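You operate a simulated robot arm through the tools that you are given. There is no shell and no other tool.

You run a simulated robot arm. Do the job below in one go: nothing can be reset, and whatever is moved stays where it is left.

Task
Stamp the phone bill PAID, then close the ink pad again.
Fine: one clear print below the total; the stamp goes back, the other bills stay blank. Set down upright: black stamp.

The check looks at the end state, three seconds after you hand in, the way a careful person would. Anything else that was tipped, shoved, dropped, spilled or broken makes it a failure.

Robot
A 7-joint arm with a two-finger gripper, fixed in place. Base frame: the origin is at the foot of the arm, x ahead of it, y to its left, z up; the work surface is at about z = 0. Units: cm, degrees, N and s.
With the tool pointing down near the work surface it reaches from about 22 to 56 cm from the base axis. Its first joint turns from -166.0 to 166.0 degrees. Payload 1.2 kg.
The TCP is the grasp point between the finger pads, 2.2 cm short of the fingertips. In the tool frame z runs along the fingers and y along their closing line. The gripper opens to 9.2 cm; its body begins 6.5 cm behind the TCP.
Orientation is told as [roll, pitch, yaw] about the base's x, y, z axes, in that order, counted from this pose: with the fingers straight down and closing along the base's y, the tool's x points along the base's -x, its y along +y and its z along -z.

Tools
- The arm moves only by the tool play_rows. Its argument "moves" is one flat list of numbers, 7 for each row, row after row: the turn, a rotation vector about the tool's x, y, z in degrees, then the shift along the tool's x, y, z in cm, then the finger opening in cm, from 0 to 9.2. In form: [ax, ay, az, tx, ty, tz, claw, ax, ay, az, tx, ty, tz, claw, ...]. A call has 1 to 20 rows; each row shifts and turns the commanded pose from where the row before left it, along the tool's axes as they then stand. Rows are played at 5 a second. More than 5 cm and 8.6 degrees between two rows, or a gripper value outside its range, and nothing of the call is played. Where a pose cannot be reached the arm comes as near as it can. A force on the tool above 90 N (or 10 N above the force at the start of the call, whichever is more), or a blocked arm, ends the call early, and 0.2 s more pass. The fingers move at their own pace (about 14.36 cm/s each) and stop on an object; they squeeze with about 26 N. The grip force told is the motor's: it shows also when the fingers shut on nothing. Time passes only in rows, and 0.2 s behind the last, so rows that do not move let the fingers close. It gives the time, the measured TCP pose, the force on the tool (base axes), the opening and the grip force at its end, in the units of the frame above (readings bear some noise), with the torque about the TCP (base axes, N m) and any sound that the robot's microphone picked up.
- Cameras (640 x 400 px; columns grow to the right, rows downward): "scene" is fixed at [39.92, 64.97, 59.03]; the picture's right is [-0.95, 0.32, 0.00], its down [0.23, 0.68, -0.70] and it looks along [-0.23, -0.66, -0.72] (base axes); focal length 333 px, centre (320, 200). "wrist" rides on the gripper at [7.1, 1.9, -10.2] in the tool frame; the picture's right is [-0.26, 0.97, 0.00], its down [-0.75, -0.20, -0.62] and it looks along [-0.60, -0.16, 0.78] (tool axes); focal length 280 px, centre (320, 200). There is no depth. A picture from a camera that has moved, and an enlarged one, comes with that camera's place and axes in the base frame and with its lens.
- get_image(camera): a new picture of that camera. No time passes.
- close_up(camera, box): a new picture of the part [left, top, right, bottom] of that camera's present view, enlarged. No time passes.
- finish_job(): hands the job in; it is judged then, once.

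Places have to be worked out from the pictures, the camera data and where the tool is seen. Open the gripper and draw the arm clear of the work before you hand the job in, unless the task says otherwise.

The tools are called after ">>>" by a JSON object that holds its "method" and its "body". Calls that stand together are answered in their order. play_rows: Moves the arm, as the interface text tells. Its arguments: {"type":"object","properties":{"moves":{"type":"array"}},"required":["moves"]} The other tools are called the same way: get_image (camera) takes a picture; close_up (camera, box) takes an enlarged picture of a part of a camera's view; finish_job () hands the job in.

At the start:

```text
time: 0.0
eef_pos: [31.24, 12.04, 26.84]
ee_rot: [0.0, 0.0, 0.1]
wrist_force: [-0.1, 0.1, -0.8]
moment: [0.02, 0.02, 0.01]
grip_width: 9.22
grip_force: 0.0
```

scene: 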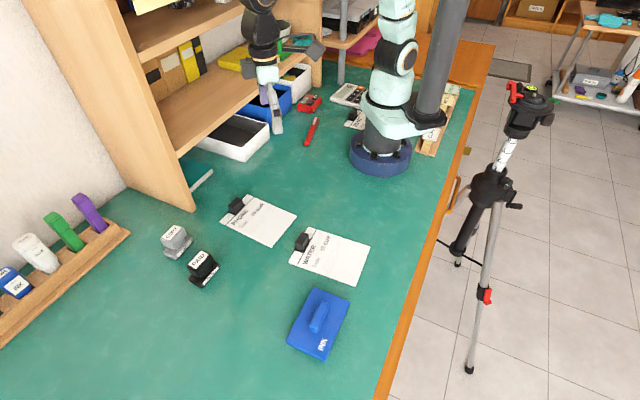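
wrist: 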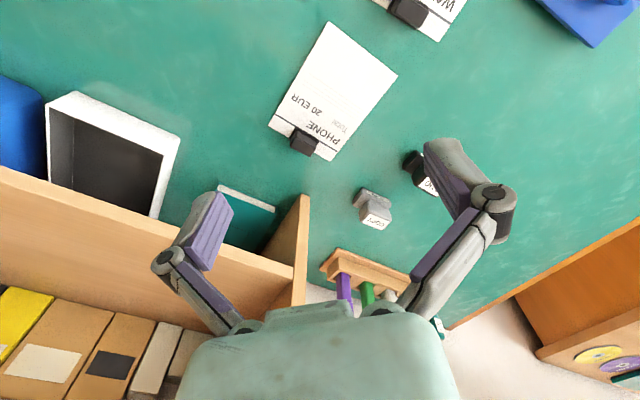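

I'll start by looking closely at the bills, the stamps and the ink pad before moving anything.

>>> {"method": "close_up", "body": {"camera": "scene", "box": [140, 180, 300, 300]}}

>>> {"method": "close_up", "body": {"camera": "scene", "box": [260, 220, 400, 370]}}

>>> {"method": "close_up", "body": {"camera": "wrist", "box": [240, 0, 480, 240]}}

>>> {"method": "close_up", "body": {"camera": "scene", "box": [0, 180, 140, 350]}}

>>> {"method": "close_up", "body": {"camera": "scene", "box": [180, 60, 480, 200]}}

```text
3.33 times, centred on (220, 240) of scene
camera zoom: at [39.92, 64.97, 59.03], right [-0.95, 0.32, 0.0], down [0.23, 0.68, -0.7], along [-0.23, -0.66, -0.72], focal length 1109 px, centre (653, 67)
```

zoom: 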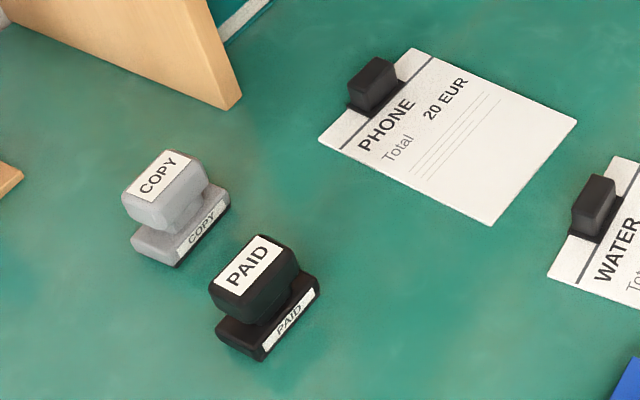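

```text
2.67 times, centred on (330, 295) of scene
camera zoom: at [39.92, 64.97, 59.03], right [-0.95, 0.32, 0.0], down [0.23, 0.68, -0.7], along [-0.23, -0.66, -0.72], focal length 887 px, centre (293, -53)
```

zoom: 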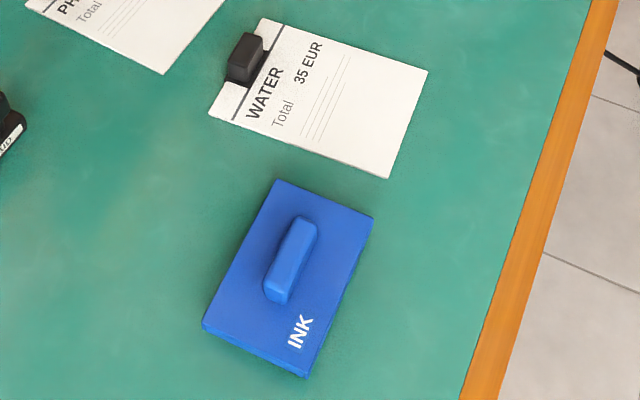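

```text
1.67 times, centred on (360, 120) of wrist
camera zoom: at [24.08, 14.0, 37.05], right [0.26, 0.97, 0.0], down [0.75, -0.2, 0.62], along [0.6, -0.16, -0.78], focal length 467 px, centre (253, 333)
```

zoom: 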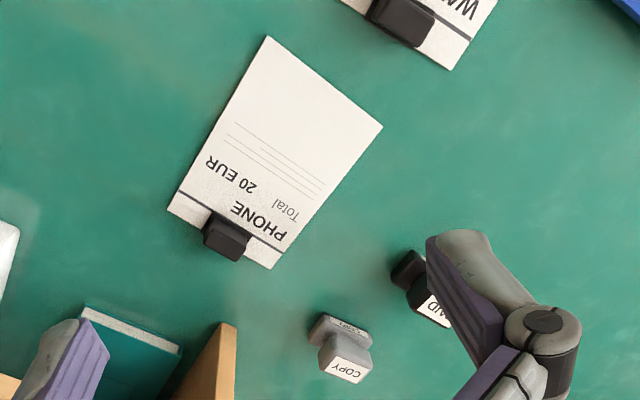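

```text
2.35 times, centred on (70, 265) of scene
camera zoom: at [39.92, 64.97, 59.03], right [-0.95, 0.32, 0.0], down [0.23, 0.68, -0.7], along [-0.23, -0.66, -0.72], focal length 783 px, centre (908, 47)
```

zoom: 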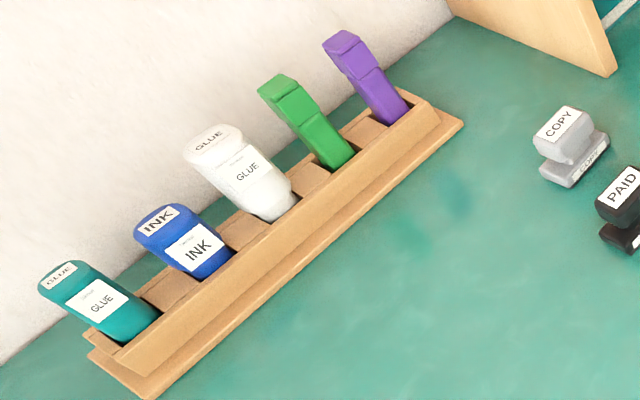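

```text
2.13 times, centred on (330, 130) of scene
camera zoom: at [39.92, 64.97, 59.03], right [-0.95, 0.32, 0.0], down [0.23, 0.68, -0.7], along [-0.23, -0.66, -0.72], focal length 710 px, centre (299, 349)
```

zoom: 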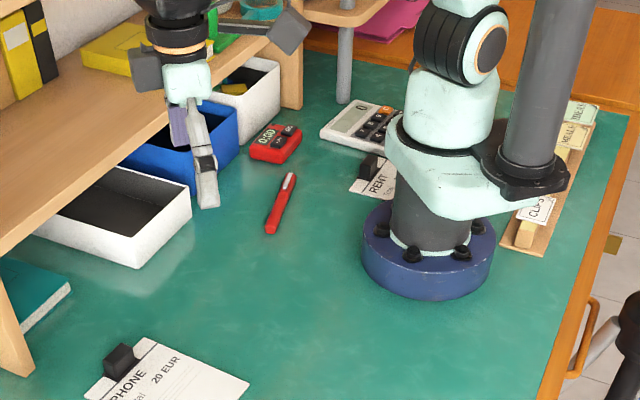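

The phone bill looks to lie around [37, 12], the PAID stamp around [50, 23] and the ink pad around [32, 40]. I'll swing the wrist camera towards the ink pad while staying high, to see how its lid is built.

>>> {"method": "play_rows", "body": {"moves": [0, 0, -7.5, 0, 0, 0, 9.2, 0, 0, -7.5, 0, 0, 0, 9.2, 0, 0, -7.5, 0, 0, 0, 9.2, 0, 0, -7.5, 0, 0, 0, 9.2, 0, 0, -7.5, 0, 0, 0, 9.2, 0, 0, -7.5, 0, 0, 0, 9.2, 0, 0, -7.5, 0, 0, 0, 9.2, 0, 0, -7.5, 0, 0, 0, 9.2, 0, 0, 0, -0.776, 3.92, 0, 9.2, 0, 0, 0, -0.776, 3.92, 0, 9.2, 0, 0, 0, -0.776, 3.92, 0, 9.2, 0, 0, 0, -0.776, 3.92, 0, 9.2, 0, 0, 0, -0.776, 3.92, 0, 9.2, 0, 0, 0, 0, 0, 0, 9.2]}}

>>> {"method": "get_image", "body": {"camera": "wrist"}}

>>> {"method": "get_image", "body": {"camera": "scene"}}

```text
time: 3.0
eef_pos: [16.09, 25.41, 26.87]
ee_rot: [-0.1, 0.0, 60.0]
wrist_force: [0.6, -0.4, -0.9]
moment: [0.02, 0.01, -0.02]
grip_width: 9.17
grip_force: 0.1
```

```text
taken
camera wrist: at [10.84, 20.09, 37.01], right [-0.7, 0.71, 0.0], down [0.55, 0.55, 0.62], along [0.44, 0.44, -0.78], focal length 280 px, centre (320, 200)
```

wrist: 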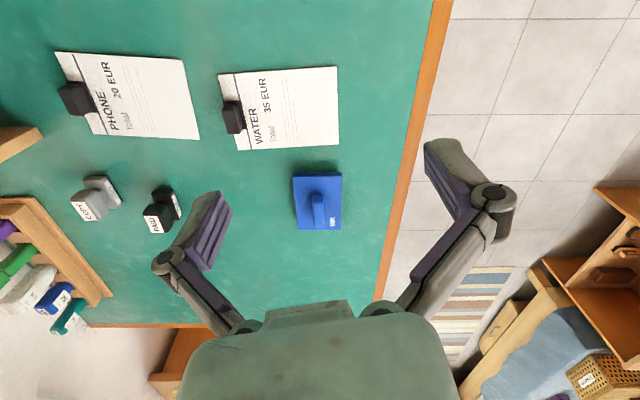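

```text
taken
```

scene: 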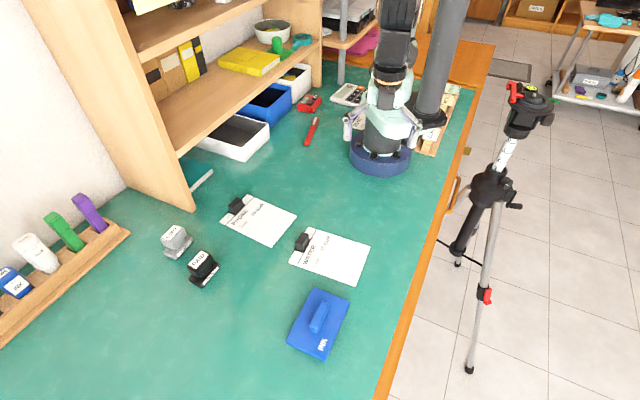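

The yaw direction works as I expected, and the pad is at the centre of the picture. I'll zoom in on it and on the stamps.

>>> {"method": "close_up", "body": {"camera": "wrist", "box": [280, 160, 360, 240]}}

>>> {"method": "close_up", "body": {"camera": "wrist", "box": [50, 150, 210, 250]}}

>>> {"method": "close_up", "body": {"camera": "scene", "box": [280, 280, 360, 370]}}

>>> {"method": "close_up", "body": {"camera": "wrist", "box": [40, 40, 220, 150]}}

```text
5.00 times, centred on (320, 200) of wrist
camera zoom: at [10.84, 20.09, 37.01], right [-0.7, 0.71, 0.0], down [0.55, 0.55, 0.62], along [0.44, 0.44, -0.78], focal length 1402 px, centre (320, 200)
```

zoom: 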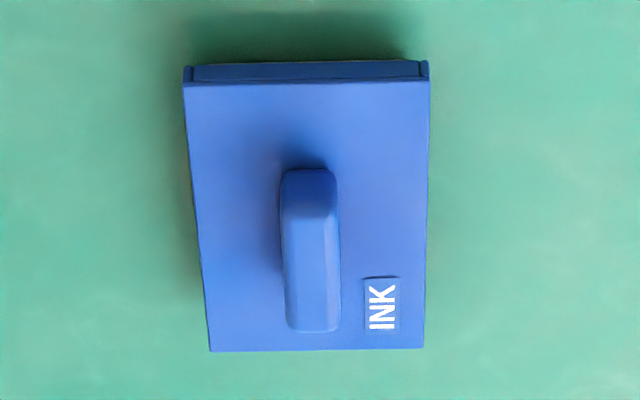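

```text
4.00 times, centred on (130, 200) of wrist
camera zoom: at [10.84, 20.09, 37.01], right [-0.7, 0.71, 0.0], down [0.55, 0.55, 0.62], along [0.44, 0.44, -0.78], focal length 1122 px, centre (1080, 200)
```

zoom: 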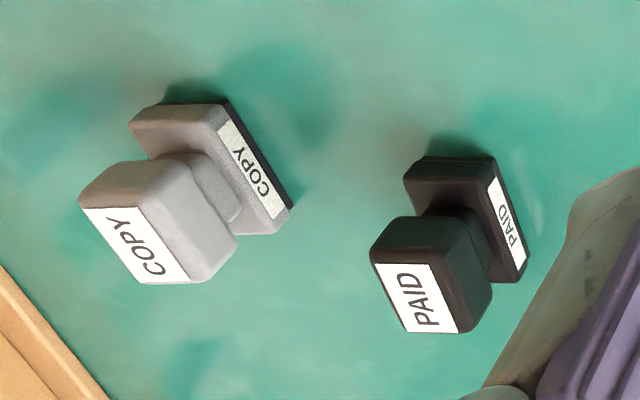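

```text
4.44 times, centred on (320, 325) of scene
camera zoom: at [39.92, 64.97, 59.03], right [-0.95, 0.32, 0.0], down [0.23, 0.68, -0.7], along [-0.23, -0.66, -0.72], focal length 1479 px, centre (320, -356)
```

zoom: 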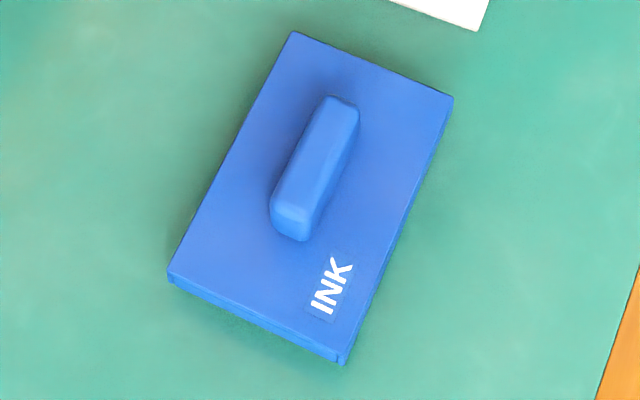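

```text
3.56 times, centred on (130, 95) of wrist
camera zoom: at [10.84, 20.09, 37.01], right [-0.7, 0.71, 0.0], down [0.55, 0.55, 0.62], along [0.44, 0.44, -0.78], focal length 997 px, centre (996, 573)
```

zoom: 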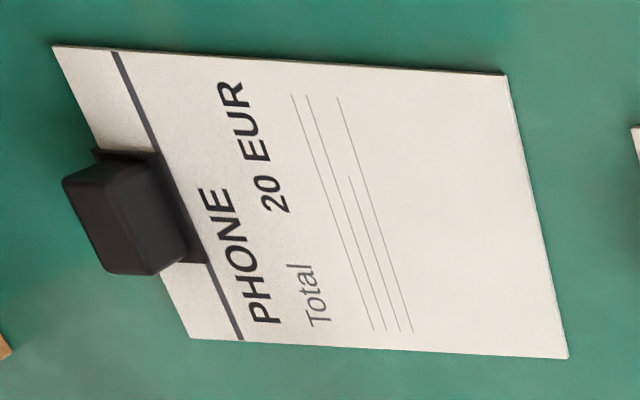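

The near end of the ink pad shows a darker strip with small posts at the corners, which could be a hinge, rails or a lift-off lid. I'll bring the wrist camera lower and closer to tell which.

>>> {"method": "play_rows", "body": {"moves": [0, 0, 0, -2.5, -0.73, 2.78, 9.2, 0, 0, 0, -2.5, -0.73, 2.78, 9.2, 0, 0, 0, -2.5, -0.73, 2.78, 9.2, 0, 0, 0, -2.5, -0.73, 2.78, 9.2, 0, 0, 0, -2.5, -0.73, 2.78, 9.2, 0, 0, 0, 0, 0, 0, 9.2]}}

>>> {"method": "get_image", "body": {"camera": "wrist"}}

>>> {"method": "close_up", "body": {"camera": "wrist", "box": [240, 120, 400, 280]}}

```text
time: 4.4
eef_pos: [25.8, 34.45, 13.01]
ee_rot: [0.0, 0.1, 60.0]
wrist_force: [0.6, 0.3, -0.7]
moment: [0.01, 0.03, 0.0]
grip_width: 9.2
grip_force: 0.1
```

```text
taken
camera wrist: at [20.45, 29.17, 23.09], right [-0.7, 0.71, 0.0], down [0.55, 0.55, 0.63], along [0.44, 0.44, -0.78], focal length 280 px, centre (320, 200)
```

wrist: 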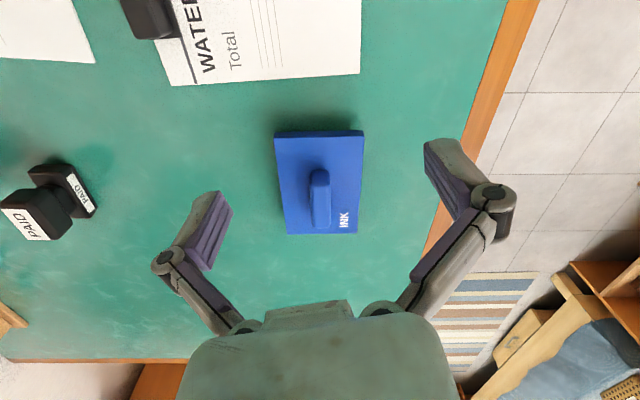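

```text
2.50 times, centred on (320, 200) of wrist
camera zoom: at [20.45, 29.17, 23.09], right [-0.7, 0.71, 0.0], down [0.55, 0.55, 0.63], along [0.44, 0.44, -0.78], focal length 701 px, centre (320, 200)
```

zoom: 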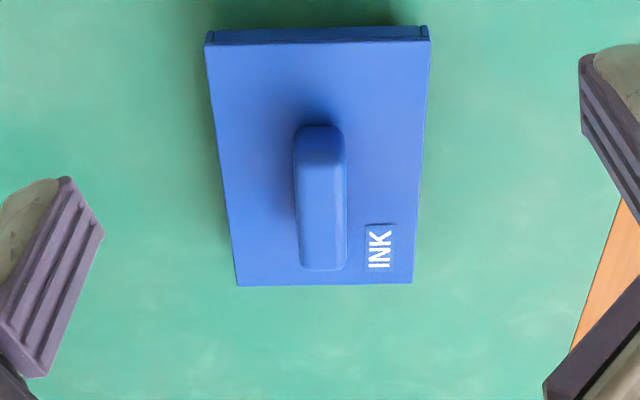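

>>> {"method": "close_up", "body": {"camera": "wrist", "box": [265, 120, 375, 160]}}

>>> {"method": "close_up", "body": {"camera": "scene", "box": [285, 320, 335, 365]}}

>>> {"method": "close_up", "body": {"camera": "scene", "box": [310, 285, 355, 335]}}

```text
5.82 times, centred on (320, 140) of wrist
camera zoom: at [20.45, 29.17, 23.09], right [-0.7, 0.71, 0.0], down [0.55, 0.55, 0.63], along [0.44, 0.44, -0.78], focal length 1631 px, centre (320, 549)
```

zoom: 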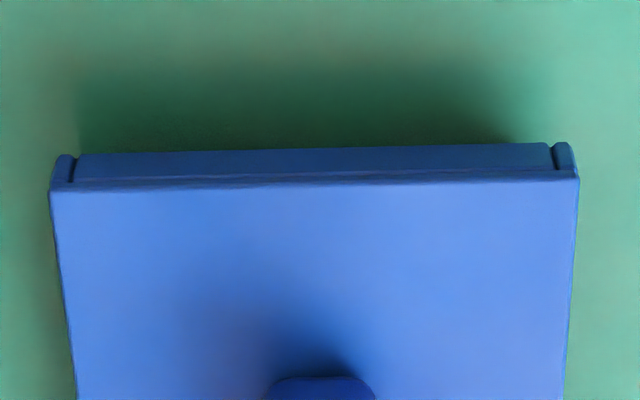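

```text
8.89 times, centred on (310, 342) of scene
camera zoom: at [39.92, 64.97, 59.03], right [-0.95, 0.32, 0.0], down [0.23, 0.68, -0.7], along [-0.23, -0.66, -0.72], focal length 2958 px, centre (409, -1067)
```

zoom: 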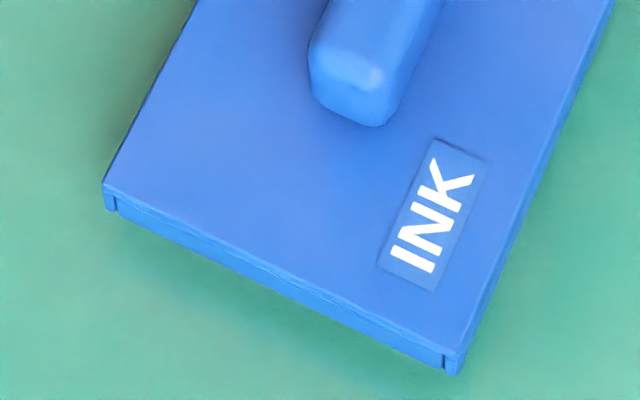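

```text
8.00 times, centred on (332, 310) of scene
camera zoom: at [39.92, 64.97, 59.03], right [-0.95, 0.32, 0.0], down [0.23, 0.68, -0.7], along [-0.23, -0.66, -0.72], focal length 2662 px, centre (220, -680)
```

zoom: 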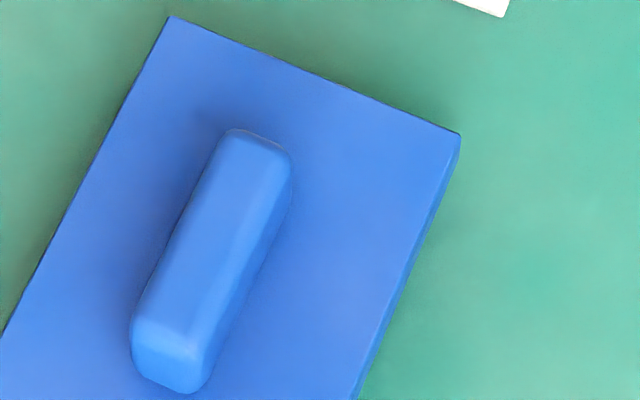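

The lid looks like a flat plate with skirts along its two long sides, open at both ends, and a bar handle in the middle, so it should lift off. From both cameras I put the lid top at z≈1.9, its centre at about [31.7, 40.5] and its long axis at about 46°; next I'll look closely at the stamp.

>>> {"method": "close_up", "body": {"camera": "scene", "box": [180, 240, 228, 295]}}

>>> {"method": "close_up", "body": {"camera": "wrist", "box": [0, 145, 110, 255]}}

>>> {"method": "close_up", "body": {"camera": "scene", "box": [150, 215, 230, 295]}}

```text
7.27 times, centred on (204, 268) of scene
camera zoom: at [39.92, 64.97, 59.03], right [-0.95, 0.32, 0.0], down [0.23, 0.68, -0.7], along [-0.23, -0.66, -0.72], focal length 2420 px, centre (1164, -291)
```

zoom: 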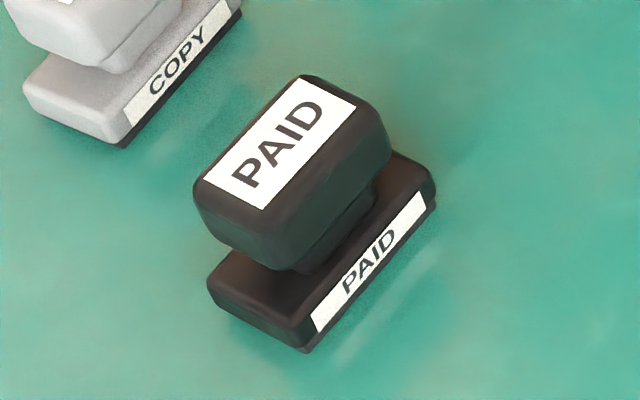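

```text
3.64 times, centred on (55, 200) of wrist
camera zoom: at [20.45, 29.17, 23.09], right [-0.7, 0.71, 0.0], down [0.55, 0.55, 0.63], along [0.44, 0.44, -0.78], focal length 1020 px, centre (1284, 200)
```

zoom: 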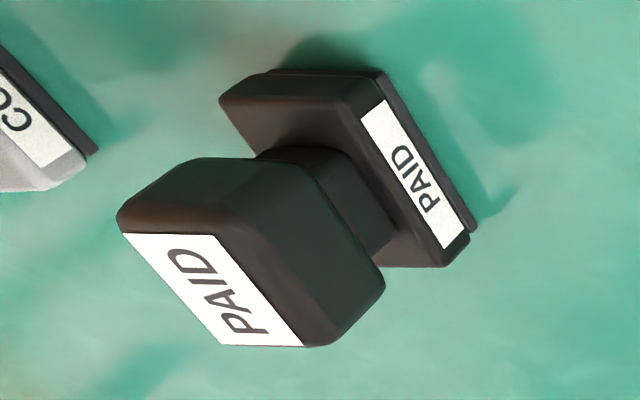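

```text
5.00 times, centred on (190, 255) of scene
camera zoom: at [39.92, 64.97, 59.03], right [-0.95, 0.32, 0.0], down [0.23, 0.68, -0.7], along [-0.23, -0.66, -0.72], focal length 1664 px, centre (970, -75)
```

zoom: 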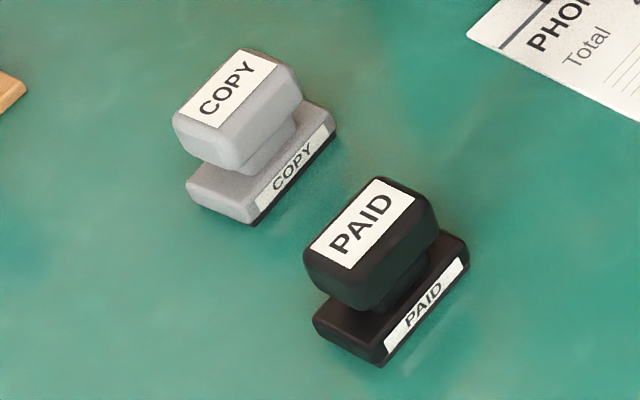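

The PAID stamp's top is at z≈5.55, centred near [50.2, 23.2], with its long axis at about 42°. The lid handle's top is at z≈4.2 over [31.7, 40.5], so I'll align the gripper at yaw 46.4° above the handle.

>>> {"method": "play_rows", "body": {"moves": [0, 0, 6.8, 0, 0, 0, 9.2, 0, 0, 6.8, 0, 0, 0, 9.2, 0, 0, 0, -2.81, -0.04, 1.33, 9.2, 0, 0, 0, -2.81, -0.04, 1.33, 9.2, 0, 0, 0, -2.81, -0.04, 1.34, 9.2, 0, 0, 0, 0, 0, 0, 9.2]}}

>>> {"method": "get_image", "body": {"camera": "wrist"}}

>>> {"method": "get_image", "body": {"camera": "scene"}}

```text
time: 5.8
eef_pos: [31.61, 40.35, 8.89]
ee_rot: [0.1, 0.0, 46.4]
wrist_force: [-1.0, 0.4, 0.0]
moment: [0.04, 0.03, 0.0]
grip_width: 9.19
grip_force: 0.1
```

```text
taken
camera wrist: at [25.2, 36.53, 19.08], right [-0.52, 0.85, 0.0], down [0.67, 0.41, 0.62], along [0.53, 0.32, -0.78], focal length 280 px, centre (320, 200)
```

wrist: 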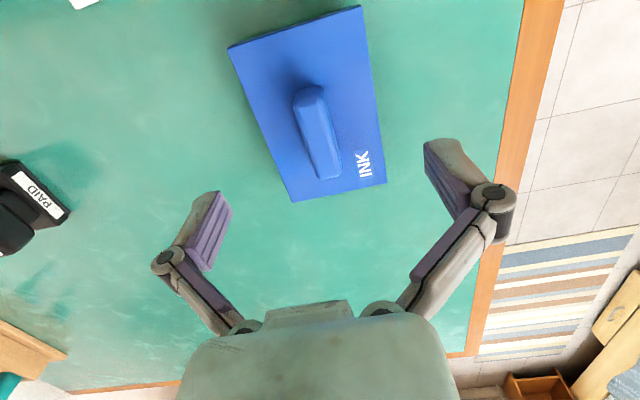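

```text
taken
```

scene: 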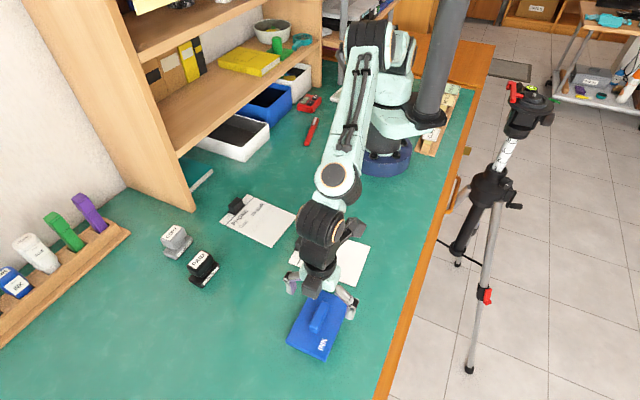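

The handle sits straight below the TCP, at picture row ~130 as predicted. I'll narrow the fingers to 4.5 cm, go down to z≈4.4 so the tips stay just above the lid, and check before closing.

>>> {"method": "play_rows", "body": {"moves": [0, 0, 0, -0.07, 0, 0, 4.5, 0, 0, 0, -0.07, 0, 1.5, 4.5, 0, 0, 0, 0, 0, 1.5, 4.5, 0, 0, 0, 0, 0, 1.5, 4.5, 0, 0, 0, 0, 0, 0, 4.5]}}

>>> {"method": "get_image", "body": {"camera": "wrist"}}

>>> {"method": "close_up", "body": {"camera": "scene", "box": [260, 240, 380, 370]}}

```text
time: 7.0
eef_pos: [31.61, 40.5, 4.46]
ee_rot: [0.0, -0.1, 46.3]
wrist_force: [-0.8, 0.0, -0.5]
moment: [-0.03, 0.02, -0.01]
grip_width: 4.51
grip_force: 0.1
```

```text
taken
camera wrist: at [25.28, 36.57, 14.61], right [-0.52, 0.86, 0.0], down [0.67, 0.4, 0.63], along [0.53, 0.32, -0.78], focal length 280 px, centre (320, 200)
```

wrist: 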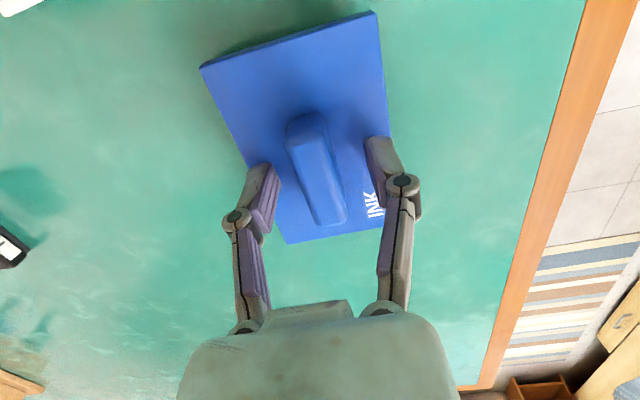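

```text
3.08 times, centred on (320, 305) of scene
camera zoom: at [39.92, 64.97, 59.03], right [-0.95, 0.32, 0.0], down [0.23, 0.68, -0.7], along [-0.23, -0.66, -0.72], focal length 1024 px, centre (320, -123)
```

zoom: 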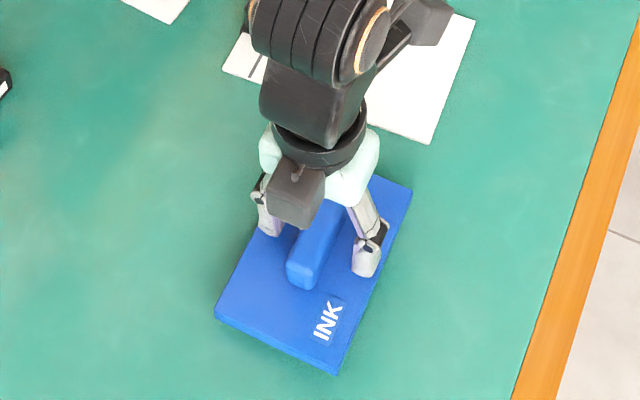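

The fingers straddle the bar handle evenly and there is no contact force. I'll close on it now.

>>> {"method": "play_rows", "body": {"moves": [0, 0, 0, 0, 0, 0, 0.5, 0, 0, 0, 0, 0, 0, 0.5, 0, 0, 0, 0, 0, 0, 0.5, 0, 0, 0, 0, 0, 0, 0.5]}}

>>> {"method": "get_image", "body": {"camera": "wrist"}}

```text
time: 8.0
eef_pos: [31.6, 40.49, 4.59]
ee_rot: [0.0, -0.1, 46.4]
wrist_force: [0.2, 0.4, 1.6]
moment: [0.04, 0.01, -0.01]
grip_width: 1.7
grip_force: 25.8
```

```text
taken
camera wrist: at [25.28, 36.58, 14.64], right [-0.52, 0.86, 0.0], down [0.67, 0.4, 0.63], along [0.53, 0.32, -0.78], focal length 280 px, centre (320, 200)
```

wrist: 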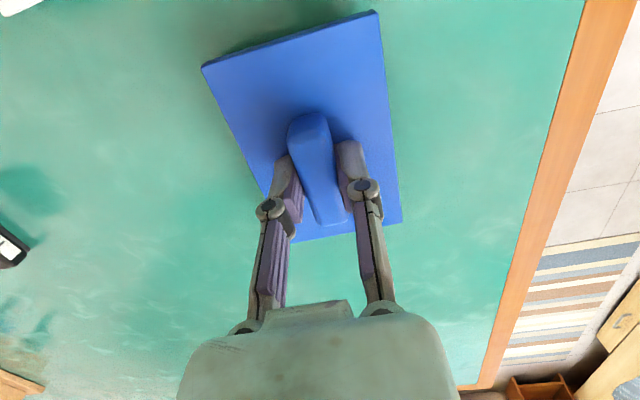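

The handle is gripped at 1.7 cm wide. I'll lift slowly by 1.5 cm to see whether the lid comes off on its own.

>>> {"method": "play_rows", "body": {"moves": [0, 0, 0, 0, 0, -0.3, 0.5, 0, 0, 0, 0, 0, -0.4, 0.5, 0, 0, 0, 0, 0, -0.4, 0.5, 0, 0, 0, 0, 0, -0.4, 0.5, 0, 0, 0, 0, 0, 0, 0.5]}}

>>> {"method": "get_image", "body": {"camera": "wrist"}}

>>> {"method": "close_up", "body": {"camera": "scene", "box": [260, 250, 380, 370]}}

```text
time: 9.2
eef_pos: [31.59, 40.42, 5.98]
ee_rot: [-0.1, -0.1, 46.4]
wrist_force: [-0.1, -0.1, 0.5]
moment: [0.01, 0.05, -0.02]
grip_width: 1.75
grip_force: 17.6
```

```text
taken
camera wrist: at [25.27, 36.57, 16.16], right [-0.52, 0.86, 0.0], down [0.67, 0.4, 0.62], along [0.53, 0.32, -0.78], focal length 280 px, centre (320, 200)
```

wrist: 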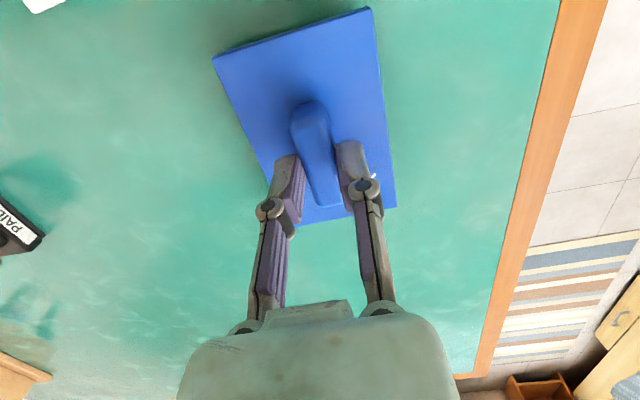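

```text
3.33 times, centred on (320, 310) of scene
camera zoom: at [39.92, 64.97, 59.03], right [-0.95, 0.32, 0.0], down [0.23, 0.68, -0.7], along [-0.23, -0.66, -0.72], focal length 1109 px, centre (320, -167)
```

zoom: 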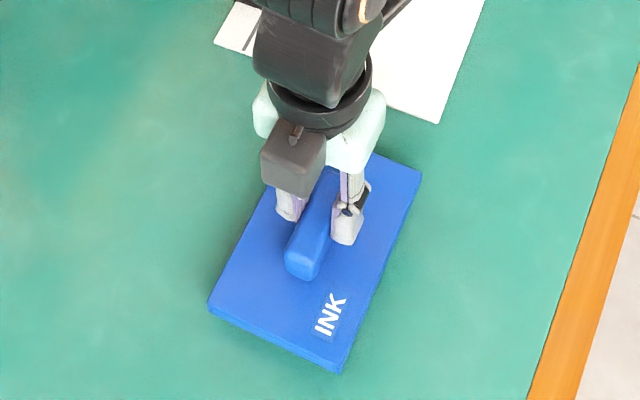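

The pictures show the lid did not rise: the handle slipped through the fingers, and the box's corners are where they were. Before pulling any harder I'll release, back off inward and tilt the wrist camera for a low look at the pad's near end.

>>> {"method": "play_rows", "body": {"moves": [0, 0, 0, 0, 0, 0, 4.5, 0, 0, 0, 0, 0, 0, 4.5, 0, 0, 0, 0, 0, -3, 9.2, 0, 0, 0, 3.5, 0, -1, 9.2, 0, 0, 0, 3.5, 0, 0, 9.2, 0, 0, 0, 3.5, 0, 0, 9.2, 0, 0, 0, 0, 0, 0, 9.2]}}

>>> {"method": "get_image", "body": {"camera": "wrist"}}

>>> {"method": "close_up", "body": {"camera": "scene", "box": [280, 280, 360, 370]}}

```text
time: 10.8
eef_pos: [24.3, 32.88, 9.89]
ee_rot: [0.0, 0.0, 46.3]
wrist_force: [0.5, 0.1, 0.0]
moment: [-0.04, -0.01, -0.01]
grip_width: 9.22
grip_force: 0.0
```

```text
taken
camera wrist: at [17.97, 28.9, 20.14], right [-0.52, 0.86, 0.0], down [0.67, 0.4, 0.63], along [0.53, 0.32, -0.78], focal length 280 px, centre (320, 200)
```

wrist: 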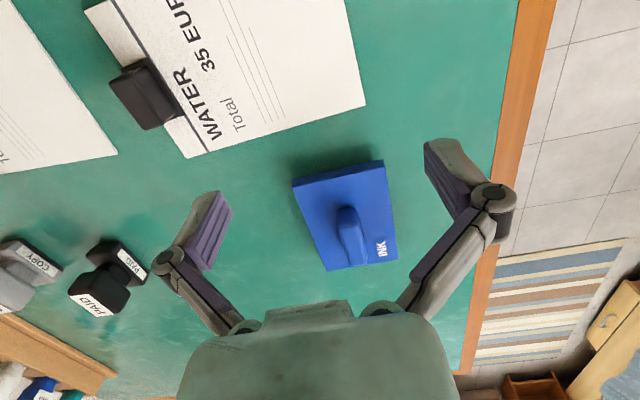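

```text
4.44 times, centred on (320, 325) of scene
camera zoom: at [39.92, 64.97, 59.03], right [-0.95, 0.32, 0.0], down [0.23, 0.68, -0.7], along [-0.23, -0.66, -0.72], focal length 1479 px, centre (320, -356)
```

zoom: 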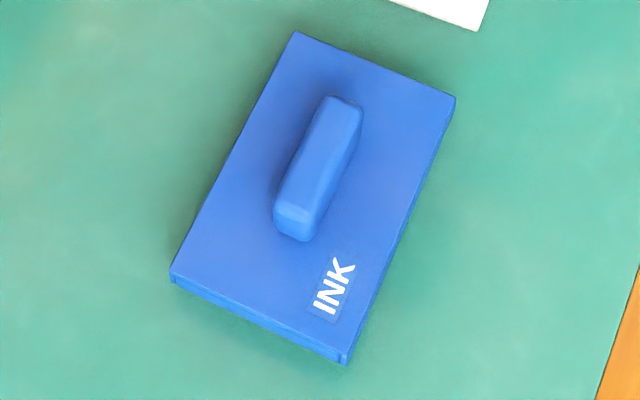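

The lid is undisturbed. Now I'll go down to z≈5 and tilt the tool about 34° so the camera looks at the near end of the pad at a shallow angle.

>>> {"method": "play_rows", "body": {"moves": [0, 0, 0, 0, 0, 2.5, 9.2, 0, 0, 0, 0, 0, 2.4, 9.2, 0, -8.5, 0, 0, 0, 0, 9.2, 0, -8.5, 0, 0, 0, 0, 9.2, 0, -8.5, 0, 0, 0, 0, 9.2, 0, -8.5, 0, 0, 0, 0, 9.2, 0, 0, 0, 0, 0, 0, 9.2]}}

>>> {"method": "get_image", "body": {"camera": "wrist"}}

>>> {"method": "close_up", "body": {"camera": "wrist", "box": [240, 100, 400, 260]}}

```text
time: 12.4
eef_pos: [24.38, 32.81, 5.25]
ee_rot: [0.0, -33.9, 46.4]
wrist_force: [-0.4, 0.3, -0.1]
moment: [-0.04, 0.0, -0.06]
grip_width: 9.19
grip_force: 0.0
```

```text
taken
camera wrist: at [14.89, 25.71, 9.53], right [-0.55, 0.82, 0.15], down [0.34, 0.06, 0.94], along [0.76, 0.57, -0.31], focal length 280 px, centre (320, 200)
```

wrist: 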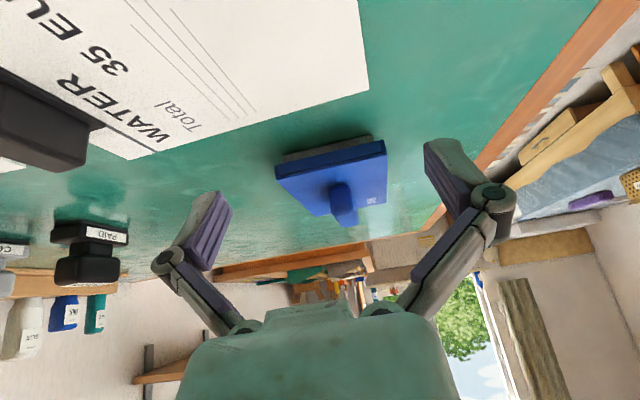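

```text
2.50 times, centred on (320, 180) of wrist
camera zoom: at [14.89, 25.71, 9.53], right [-0.55, 0.82, 0.15], down [0.34, 0.06, 0.94], along [0.76, 0.57, -0.31], focal length 701 px, centre (320, 250)
```

zoom: 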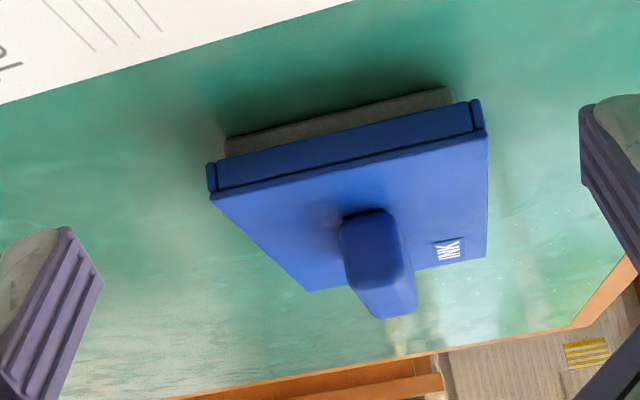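

Now a grey base shows under the blue cap, and the cap has walls on all sides, so it is not a sliding lid. I'll zoom in on the seam to look for a hinge or latch.

>>> {"method": "close_up", "body": {"camera": "wrist", "box": [270, 130, 395, 190]}}

>>> {"method": "close_up", "body": {"camera": "wrist", "box": [270, 140, 330, 190]}}

>>> {"method": "close_up", "body": {"camera": "wrist", "box": [340, 120, 400, 170]}}

```text
5.12 times, centred on (332, 160) of wrist
camera zoom: at [14.89, 25.71, 9.53], right [-0.55, 0.82, 0.15], down [0.34, 0.06, 0.94], along [0.76, 0.57, -0.31], focal length 1436 px, centre (256, 405)
```

zoom: 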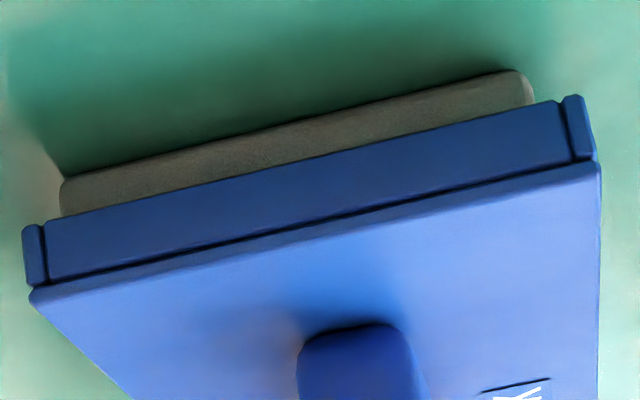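

```text
8.00 times, centred on (300, 165) of wrist
camera zoom: at [14.89, 25.71, 9.53], right [-0.55, 0.82, 0.15], down [0.34, 0.06, 0.94], along [0.76, 0.57, -0.31], focal length 2243 px, centre (480, 480)
```

zoom: 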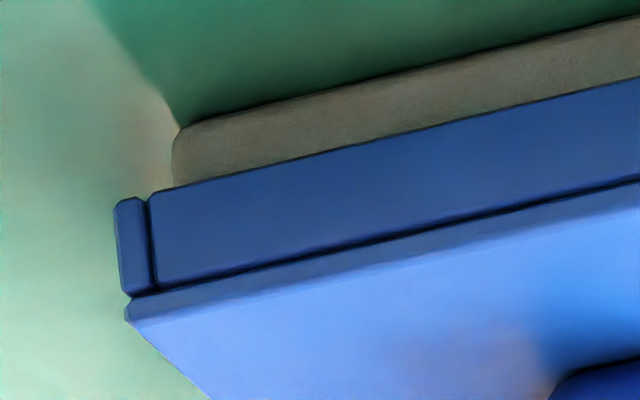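

```text
8.00 times, centred on (370, 145) of wrist
camera zoom: at [14.89, 25.71, 9.53], right [-0.55, 0.82, 0.15], down [0.34, 0.06, 0.94], along [0.76, 0.57, -0.31], focal length 2243 px, centre (-80, 640)
```

zoom: 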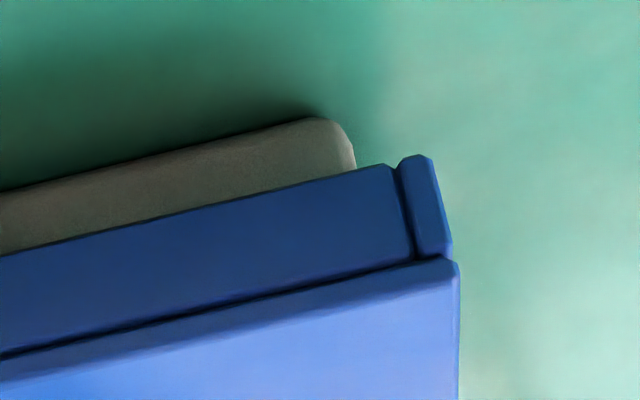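

I see no hinge or latch: the cap's walls surround the grey base on all sides. The first grip was probably too high on the rounded handle top, so I'll straighten up, return above the handle and grip a little lower, this time reading the force during the lift.

>>> {"method": "play_rows", "body": {"moves": [0, 8.5, 0, 0, 0, 0, 9.2, 0, 8.5, 0, 0, 0, 0, 9.2, 0, 8.5, 0, 0, 0, 0, 9.2, 0, 8.5, 0, 0, 0, 0, 9.2, 0, 0, 0, 0, 0, -2.5, 9.2, 0, 0, 0, 0, 0, -2.4, 9.2, 0, 0, 0, -3.5, 0, 0, 9.2, 0, 0, 0, -3.5, 0, 0, 9.2, 0, 0, 0, -3.5, 0, 0, 4.5, 0, 0, 0, 0, 0, 2.0, 4.5, 0, 0, 0, 0, 0, 2.0, 4.5, 0, 0, 0, 0, 0, 1.0, 4.5, 0, 0, 0, 0, 0, 0.5, 4.5, 0, 0, 0, 0, 0, 0, 4.5]}}

>>> {"method": "get_image", "body": {"camera": "wrist"}}

```text
time: 15.4
eef_pos: [31.71, 40.34, 4.43]
ee_rot: [0.0, -0.1, 46.4]
wrist_force: [0.0, -0.4, -0.2]
moment: [0.01, 0.0, -0.02]
grip_width: 4.5
grip_force: 0.1
```

```text
taken
camera wrist: at [25.29, 36.58, 14.63], right [-0.52, 0.86, 0.0], down [0.67, 0.4, 0.63], along [0.53, 0.32, -0.78], focal length 280 px, centre (320, 200)
```

wrist: 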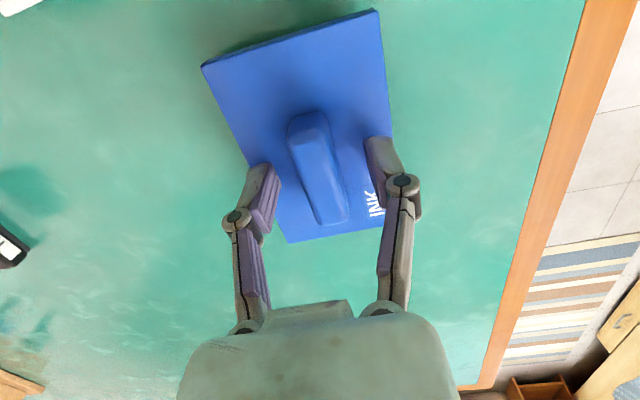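

There is still no contact force at z≈4.4. I'll creep down in two small steps to find where the fingertips meet the lid.

>>> {"method": "play_rows", "body": {"moves": [0, 0, 0, 0, 0, 0.15, 4.5, 0, 0, 0, 0, 0, 0, 4.5]}}

>>> {"method": "play_rows", "body": {"moves": [0, 0, 0, 0, 0, 0.1, 4.5, 0, 0, 0, 0, 0, 0, 4.5]}}

```text
time: 16.0
eef_pos: [31.66, 40.38, 4.28]
ee_rot: [0.0, -0.1, 46.5]
wrist_force: [-1.0, 0.0, 0.2]
moment: [0.0, 0.01, 0.03]
grip_width: 4.46
grip_force: 0.1
```

```text
time: 16.6
eef_pos: [31.65, 40.46, 4.24]
ee_rot: [0.0, 0.0, 46.4]
wrist_force: [0.6, 0.5, -0.6]
moment: [0.02, -0.01, 0.04]
grip_width: 4.51
grip_force: 0.0
```

Still no contact at 4.24. I'll close here and then lift in small measured steps.

>>> {"method": "play_rows", "body": {"moves": [0, 0, 0, 0, 0, 0, 0, 0, 0, 0, 0, 0, 0, 0, 0, 0, 0, 0, 0, 0, 0, 0, 0, 0, 0, 0, 0, 0]}}

>>> {"method": "play_rows", "body": {"moves": [0, 0, 0, 0, 0, -0.15, 0]}}

>>> {"method": "play_rows", "body": {"moves": [0, 0, 0, 0, 0, -0.15, 0]}}

>>> {"method": "get_image", "body": {"camera": "wrist"}}

```text
time: 17.6
eef_pos: [31.73, 40.51, 4.21]
ee_rot: [0.0, -0.1, 46.4]
wrist_force: [0.8, -0.3, 11.0]
moment: [-0.03, 0.03, -0.02]
grip_width: 1.71
grip_force: 25.6
```

```text
time: 18.0
eef_pos: [31.87, 40.4, 4.31]
ee_rot: [0.0, 0.1, 46.3]
wrist_force: [1.0, 0.9, 1.8]
moment: [0.1, -0.08, 0.03]
grip_width: 1.69
grip_force: 25.7
```

```text
time: 18.4
eef_pos: [31.57, 40.38, 4.51]
ee_rot: [0.0, 0.2, 46.4]
wrist_force: [-0.1, -0.6, 0.3]
moment: [-0.02, -0.03, -0.02]
grip_width: 1.69
grip_force: 26.5
```

```text
taken
camera wrist: at [25.27, 36.57, 14.65], right [-0.52, 0.86, 0.0], down [0.67, 0.41, 0.62], along [0.53, 0.32, -0.78], focal length 280 px, centre (320, 200)
```

wrist: 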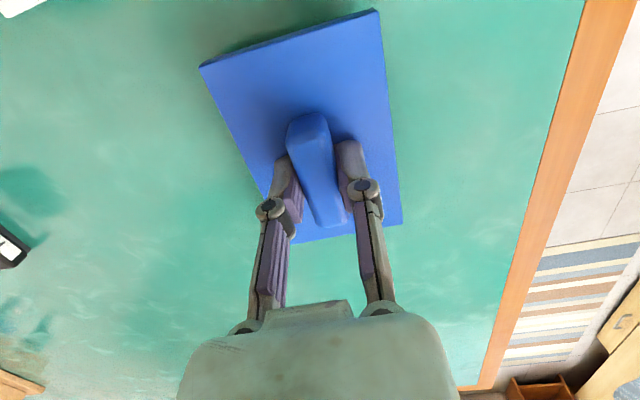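

On closing, the tips briefly touched the lid (11 N upward), and that eased after 0.3 cm of lift. I'll keep lifting in small steps, watching for a downward pull.

>>> {"method": "play_rows", "body": {"moves": [0, 0, 0, 0, 0, -0.15, 0]}}

>>> {"method": "play_rows", "body": {"moves": [0, 0, 0, 0, 0, -0.15, 0]}}

>>> {"method": "play_rows", "body": {"moves": [0, 0, 0, 0, 0, -0.2, 0]}}

>>> {"method": "get_image", "body": {"camera": "wrist"}}

>>> {"method": "close_up", "body": {"camera": "scene", "box": [280, 280, 360, 370]}}

```text
time: 18.8
eef_pos: [31.68, 40.5, 4.66]
ee_rot: [0.0, 0.0, 46.4]
wrist_force: [-0.5, 0.0, 0.2]
moment: [0.05, 0.01, -0.01]
grip_width: 1.69
grip_force: 26.2
```

```text
time: 19.2
eef_pos: [31.59, 40.44, 4.75]
ee_rot: [0.0, 0.0, 46.3]
wrist_force: [-0.3, 0.5, -0.1]
moment: [0.01, 0.01, -0.02]
grip_width: 1.69
grip_force: 26.0
```

```text
time: 19.6
eef_pos: [31.63, 40.47, 5.0]
ee_rot: [-0.1, 0.0, 46.4]
wrist_force: [-0.4, 0.0, -0.8]
moment: [0.0, -0.02, -0.02]
grip_width: 1.72
grip_force: 25.8
```

```text
taken
camera wrist: at [25.26, 36.6, 15.18], right [-0.52, 0.86, 0.0], down [0.67, 0.4, 0.63], along [0.53, 0.32, -0.78], focal length 280 px, centre (320, 200)
```

wrist: 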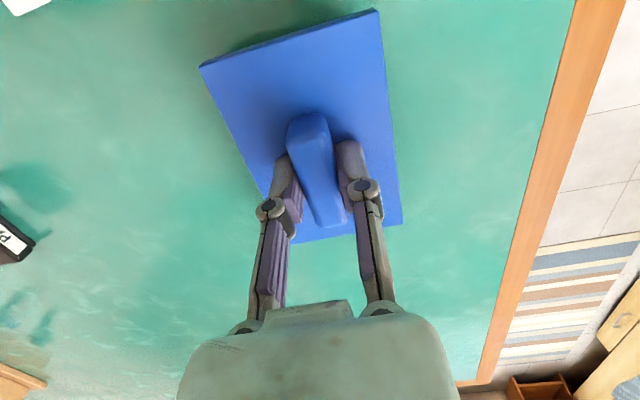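

```text
4.44 times, centred on (320, 325) of scene
camera zoom: at [39.92, 64.97, 59.03], right [-0.95, 0.32, 0.0], down [0.23, 0.68, -0.7], along [-0.23, -0.66, -0.72], focal length 1479 px, centre (320, -356)
```

zoom: 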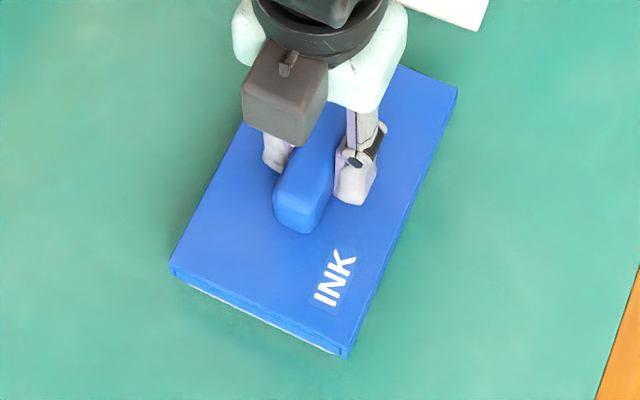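

Now the lid is moving with the gripper: its place in the wrist picture is unchanged, and a light line shows under its far end. I'll keep raising it gently.

>>> {"method": "play_rows", "body": {"moves": [0, 0, 0, 0, 0, -0.25, 0, 0, 0, 0, 0, 0, -0.3, 0, 0, 0, 0, 0, 0, -0.3, 0, 0, 0, 0, 0, 0, -0.3, 0, 0, 0, 0, 0, 0, -0.3, 0]}}

>>> {"method": "get_image", "body": {"camera": "wrist"}}

>>> {"method": "close_up", "body": {"camera": "scene", "box": [280, 280, 360, 370]}}

```text
time: 20.8
eef_pos: [31.59, 40.34, 6.49]
ee_rot: [0.0, 0.1, 46.4]
wrist_force: [-0.1, 0.2, -0.3]
moment: [-0.01, 0.03, 0.04]
grip_width: 1.7
grip_force: 25.6
```

```text
taken
camera wrist: at [25.24, 36.56, 16.66], right [-0.52, 0.86, 0.0], down [0.67, 0.4, 0.62], along [0.53, 0.32, -0.78], focal length 280 px, centre (320, 200)
```

wrist: 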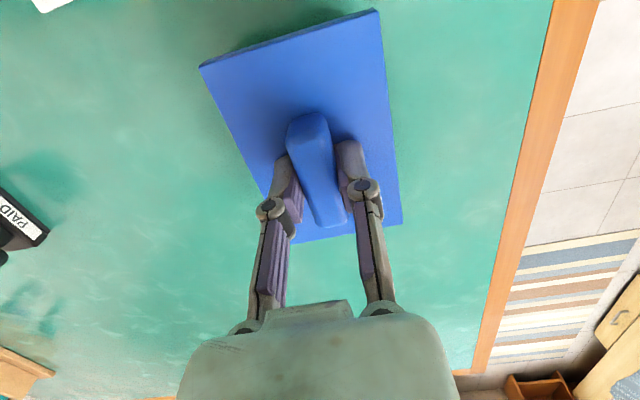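

```text
4.44 times, centred on (320, 325) of scene
camera zoom: at [39.92, 64.97, 59.03], right [-0.95, 0.32, 0.0], down [0.23, 0.68, -0.7], along [-0.23, -0.66, -0.72], focal length 1479 px, centre (320, -356)
```

zoom: 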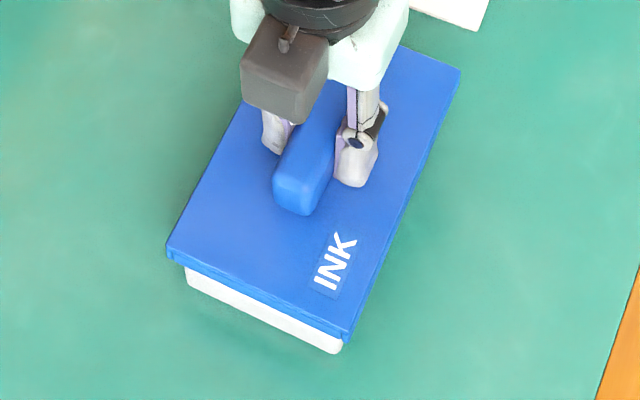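

The lid is coming off cleanly and the pale base stays put. I'll lift it well clear and carry it about 13.6 cm sideways to the free table around [41.5, 31].

>>> {"method": "play_rows", "body": {"moves": [0, 0, 0, 0, 0, -0.3, 0, 0, 0, 0, 0, 0, -0.4, 0, 0, 0, 0, 0, 0, -0.5, 0, 0, 0, 0, 0, 0, -0.5, 0, 0, 0, 0, 0, 0, -0.5, 0, 0, 0, 0, 0, 0, -0.4, 0, 0, 0, 0, 0, 0, -0.2, 0, 0, 0, 0, 0, -0.5, 0, 0, 0, 0, 0, 0, -1.2, 0, 0, 0, 0, 0, 0, -1.7, 0, 0, 0, 0, 0, 0, -1.7, 0, 0, 0, 0, 0, 0, -1.7, 0, 0, 0, 0, 0, 0, -1.7, 0, 0, 0, 0, 0, 0, -1.7, 0, 0, 0, 0, 0, 0, -1.7, 0, 0, 0, 0, 0, 0, -1.2, 0, 0, 0, 0, 0, 0, -0.5, 0, 0, 0, 0, 0, 0, 0, 0, 0]}}

>>> {"method": "get_image", "body": {"camera": "scene"}}

>>> {"method": "get_image", "body": {"camera": "wrist"}}

```text
time: 24.6
eef_pos: [41.45, 31.01, 9.34]
ee_rot: [0.0, 0.0, 46.4]
wrist_force: [0.1, -0.1, -0.2]
moment: [-0.05, -0.01, 0.01]
grip_width: 1.67
grip_force: 25.4
```

```text
taken
```

scene: 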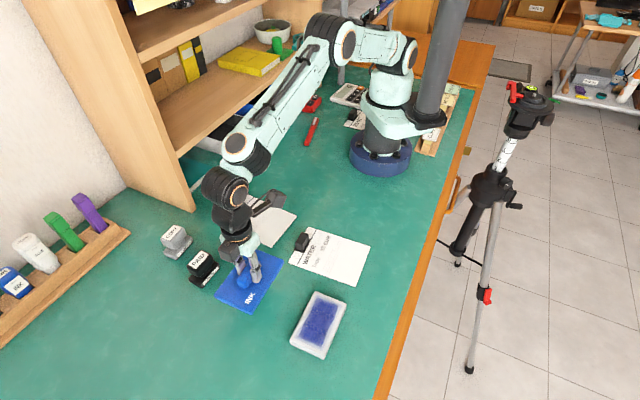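

```text
taken
camera wrist: at [35.14, 27.12, 19.46], right [-0.52, 0.86, 0.0], down [0.67, 0.4, 0.62], along [0.53, 0.32, -0.78], focal length 280 px, centre (320, 200)
```

wrist: 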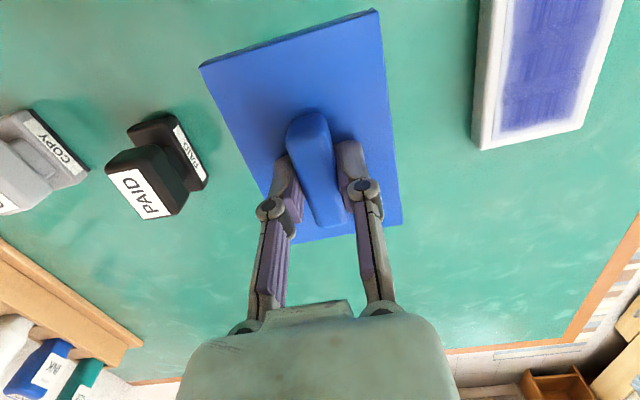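

The pad is now open: a white box with blue felt. I'll lower the lid onto the bare table, slowing down near contact.

>>> {"method": "play_rows", "body": {"moves": [0, 0, 0, 0, 0, 0.5, 0, 0, 0, 0, 0, 0, 1.0, 0, 0, 0, 0, 0, 0, 1.0, 0, 0, 0, 0, 0, 0, 1.0, 0, 0, 0, 0, 0, 0, 0.8, 0, 0, 0, 0, 0, 0, 0.4, 0, 0, 0, 0, 0, 0, 0.2, 0, 0, 0, 0, 0, 0, 0, 0]}}

>>> {"method": "close_up", "body": {"camera": "scene", "box": [190, 230, 310, 330]}}

```text
time: 26.4
eef_pos: [41.41, 30.98, 4.45]
ee_rot: [-0.1, 0.0, 46.4]
wrist_force: [0.0, 0.1, -0.7]
moment: [0.0, 0.0, 0.02]
grip_width: 1.72
grip_force: 25.8
```

```text
4.00 times, centred on (250, 280) of scene
camera zoom: at [39.92, 64.97, 59.03], right [-0.95, 0.32, 0.0], down [0.23, 0.68, -0.7], along [-0.23, -0.66, -0.72], focal length 1331 px, centre (600, -120)
```

zoom: 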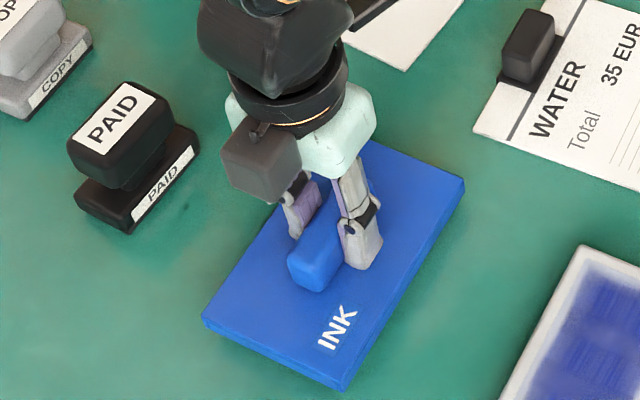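

The lid has clear space all round it. I'll go down the last bit in small steps until the force shows it resting on the table.

>>> {"method": "play_rows", "body": {"moves": [0, 0, 0, 0, 0, 0.2, 0, 0, 0, 0, 0, 0, 0.15, 0]}}

>>> {"method": "play_rows", "body": {"moves": [0, 0, 0, 0, 0, 0.15, 0]}}

>>> {"method": "play_rows", "body": {"moves": [0, 0, 0, 0, 0, 0.1, 0]}}

```text
time: 27.0
eef_pos: [41.59, 31.03, 4.09]
ee_rot: [0.1, 0.0, 46.3]
wrist_force: [0.1, 0.3, -0.2]
moment: [0.0, 0.0, 0.0]
grip_width: 1.67
grip_force: 26.2
```

```text
time: 27.4
eef_pos: [41.38, 31.11, 3.85]
ee_rot: [0.0, 0.0, 46.4]
wrist_force: [-0.4, 0.2, -0.7]
moment: [0.03, -0.03, 0.0]
grip_width: 1.71
grip_force: 25.2
```

```text
time: 27.8
eef_pos: [41.56, 31.08, 3.78]
ee_rot: [-0.1, 0.0, 46.5]
wrist_force: [0.3, 0.5, -0.4]
moment: [-0.01, 0.02, -0.02]
grip_width: 1.67
grip_force: 26.2
```

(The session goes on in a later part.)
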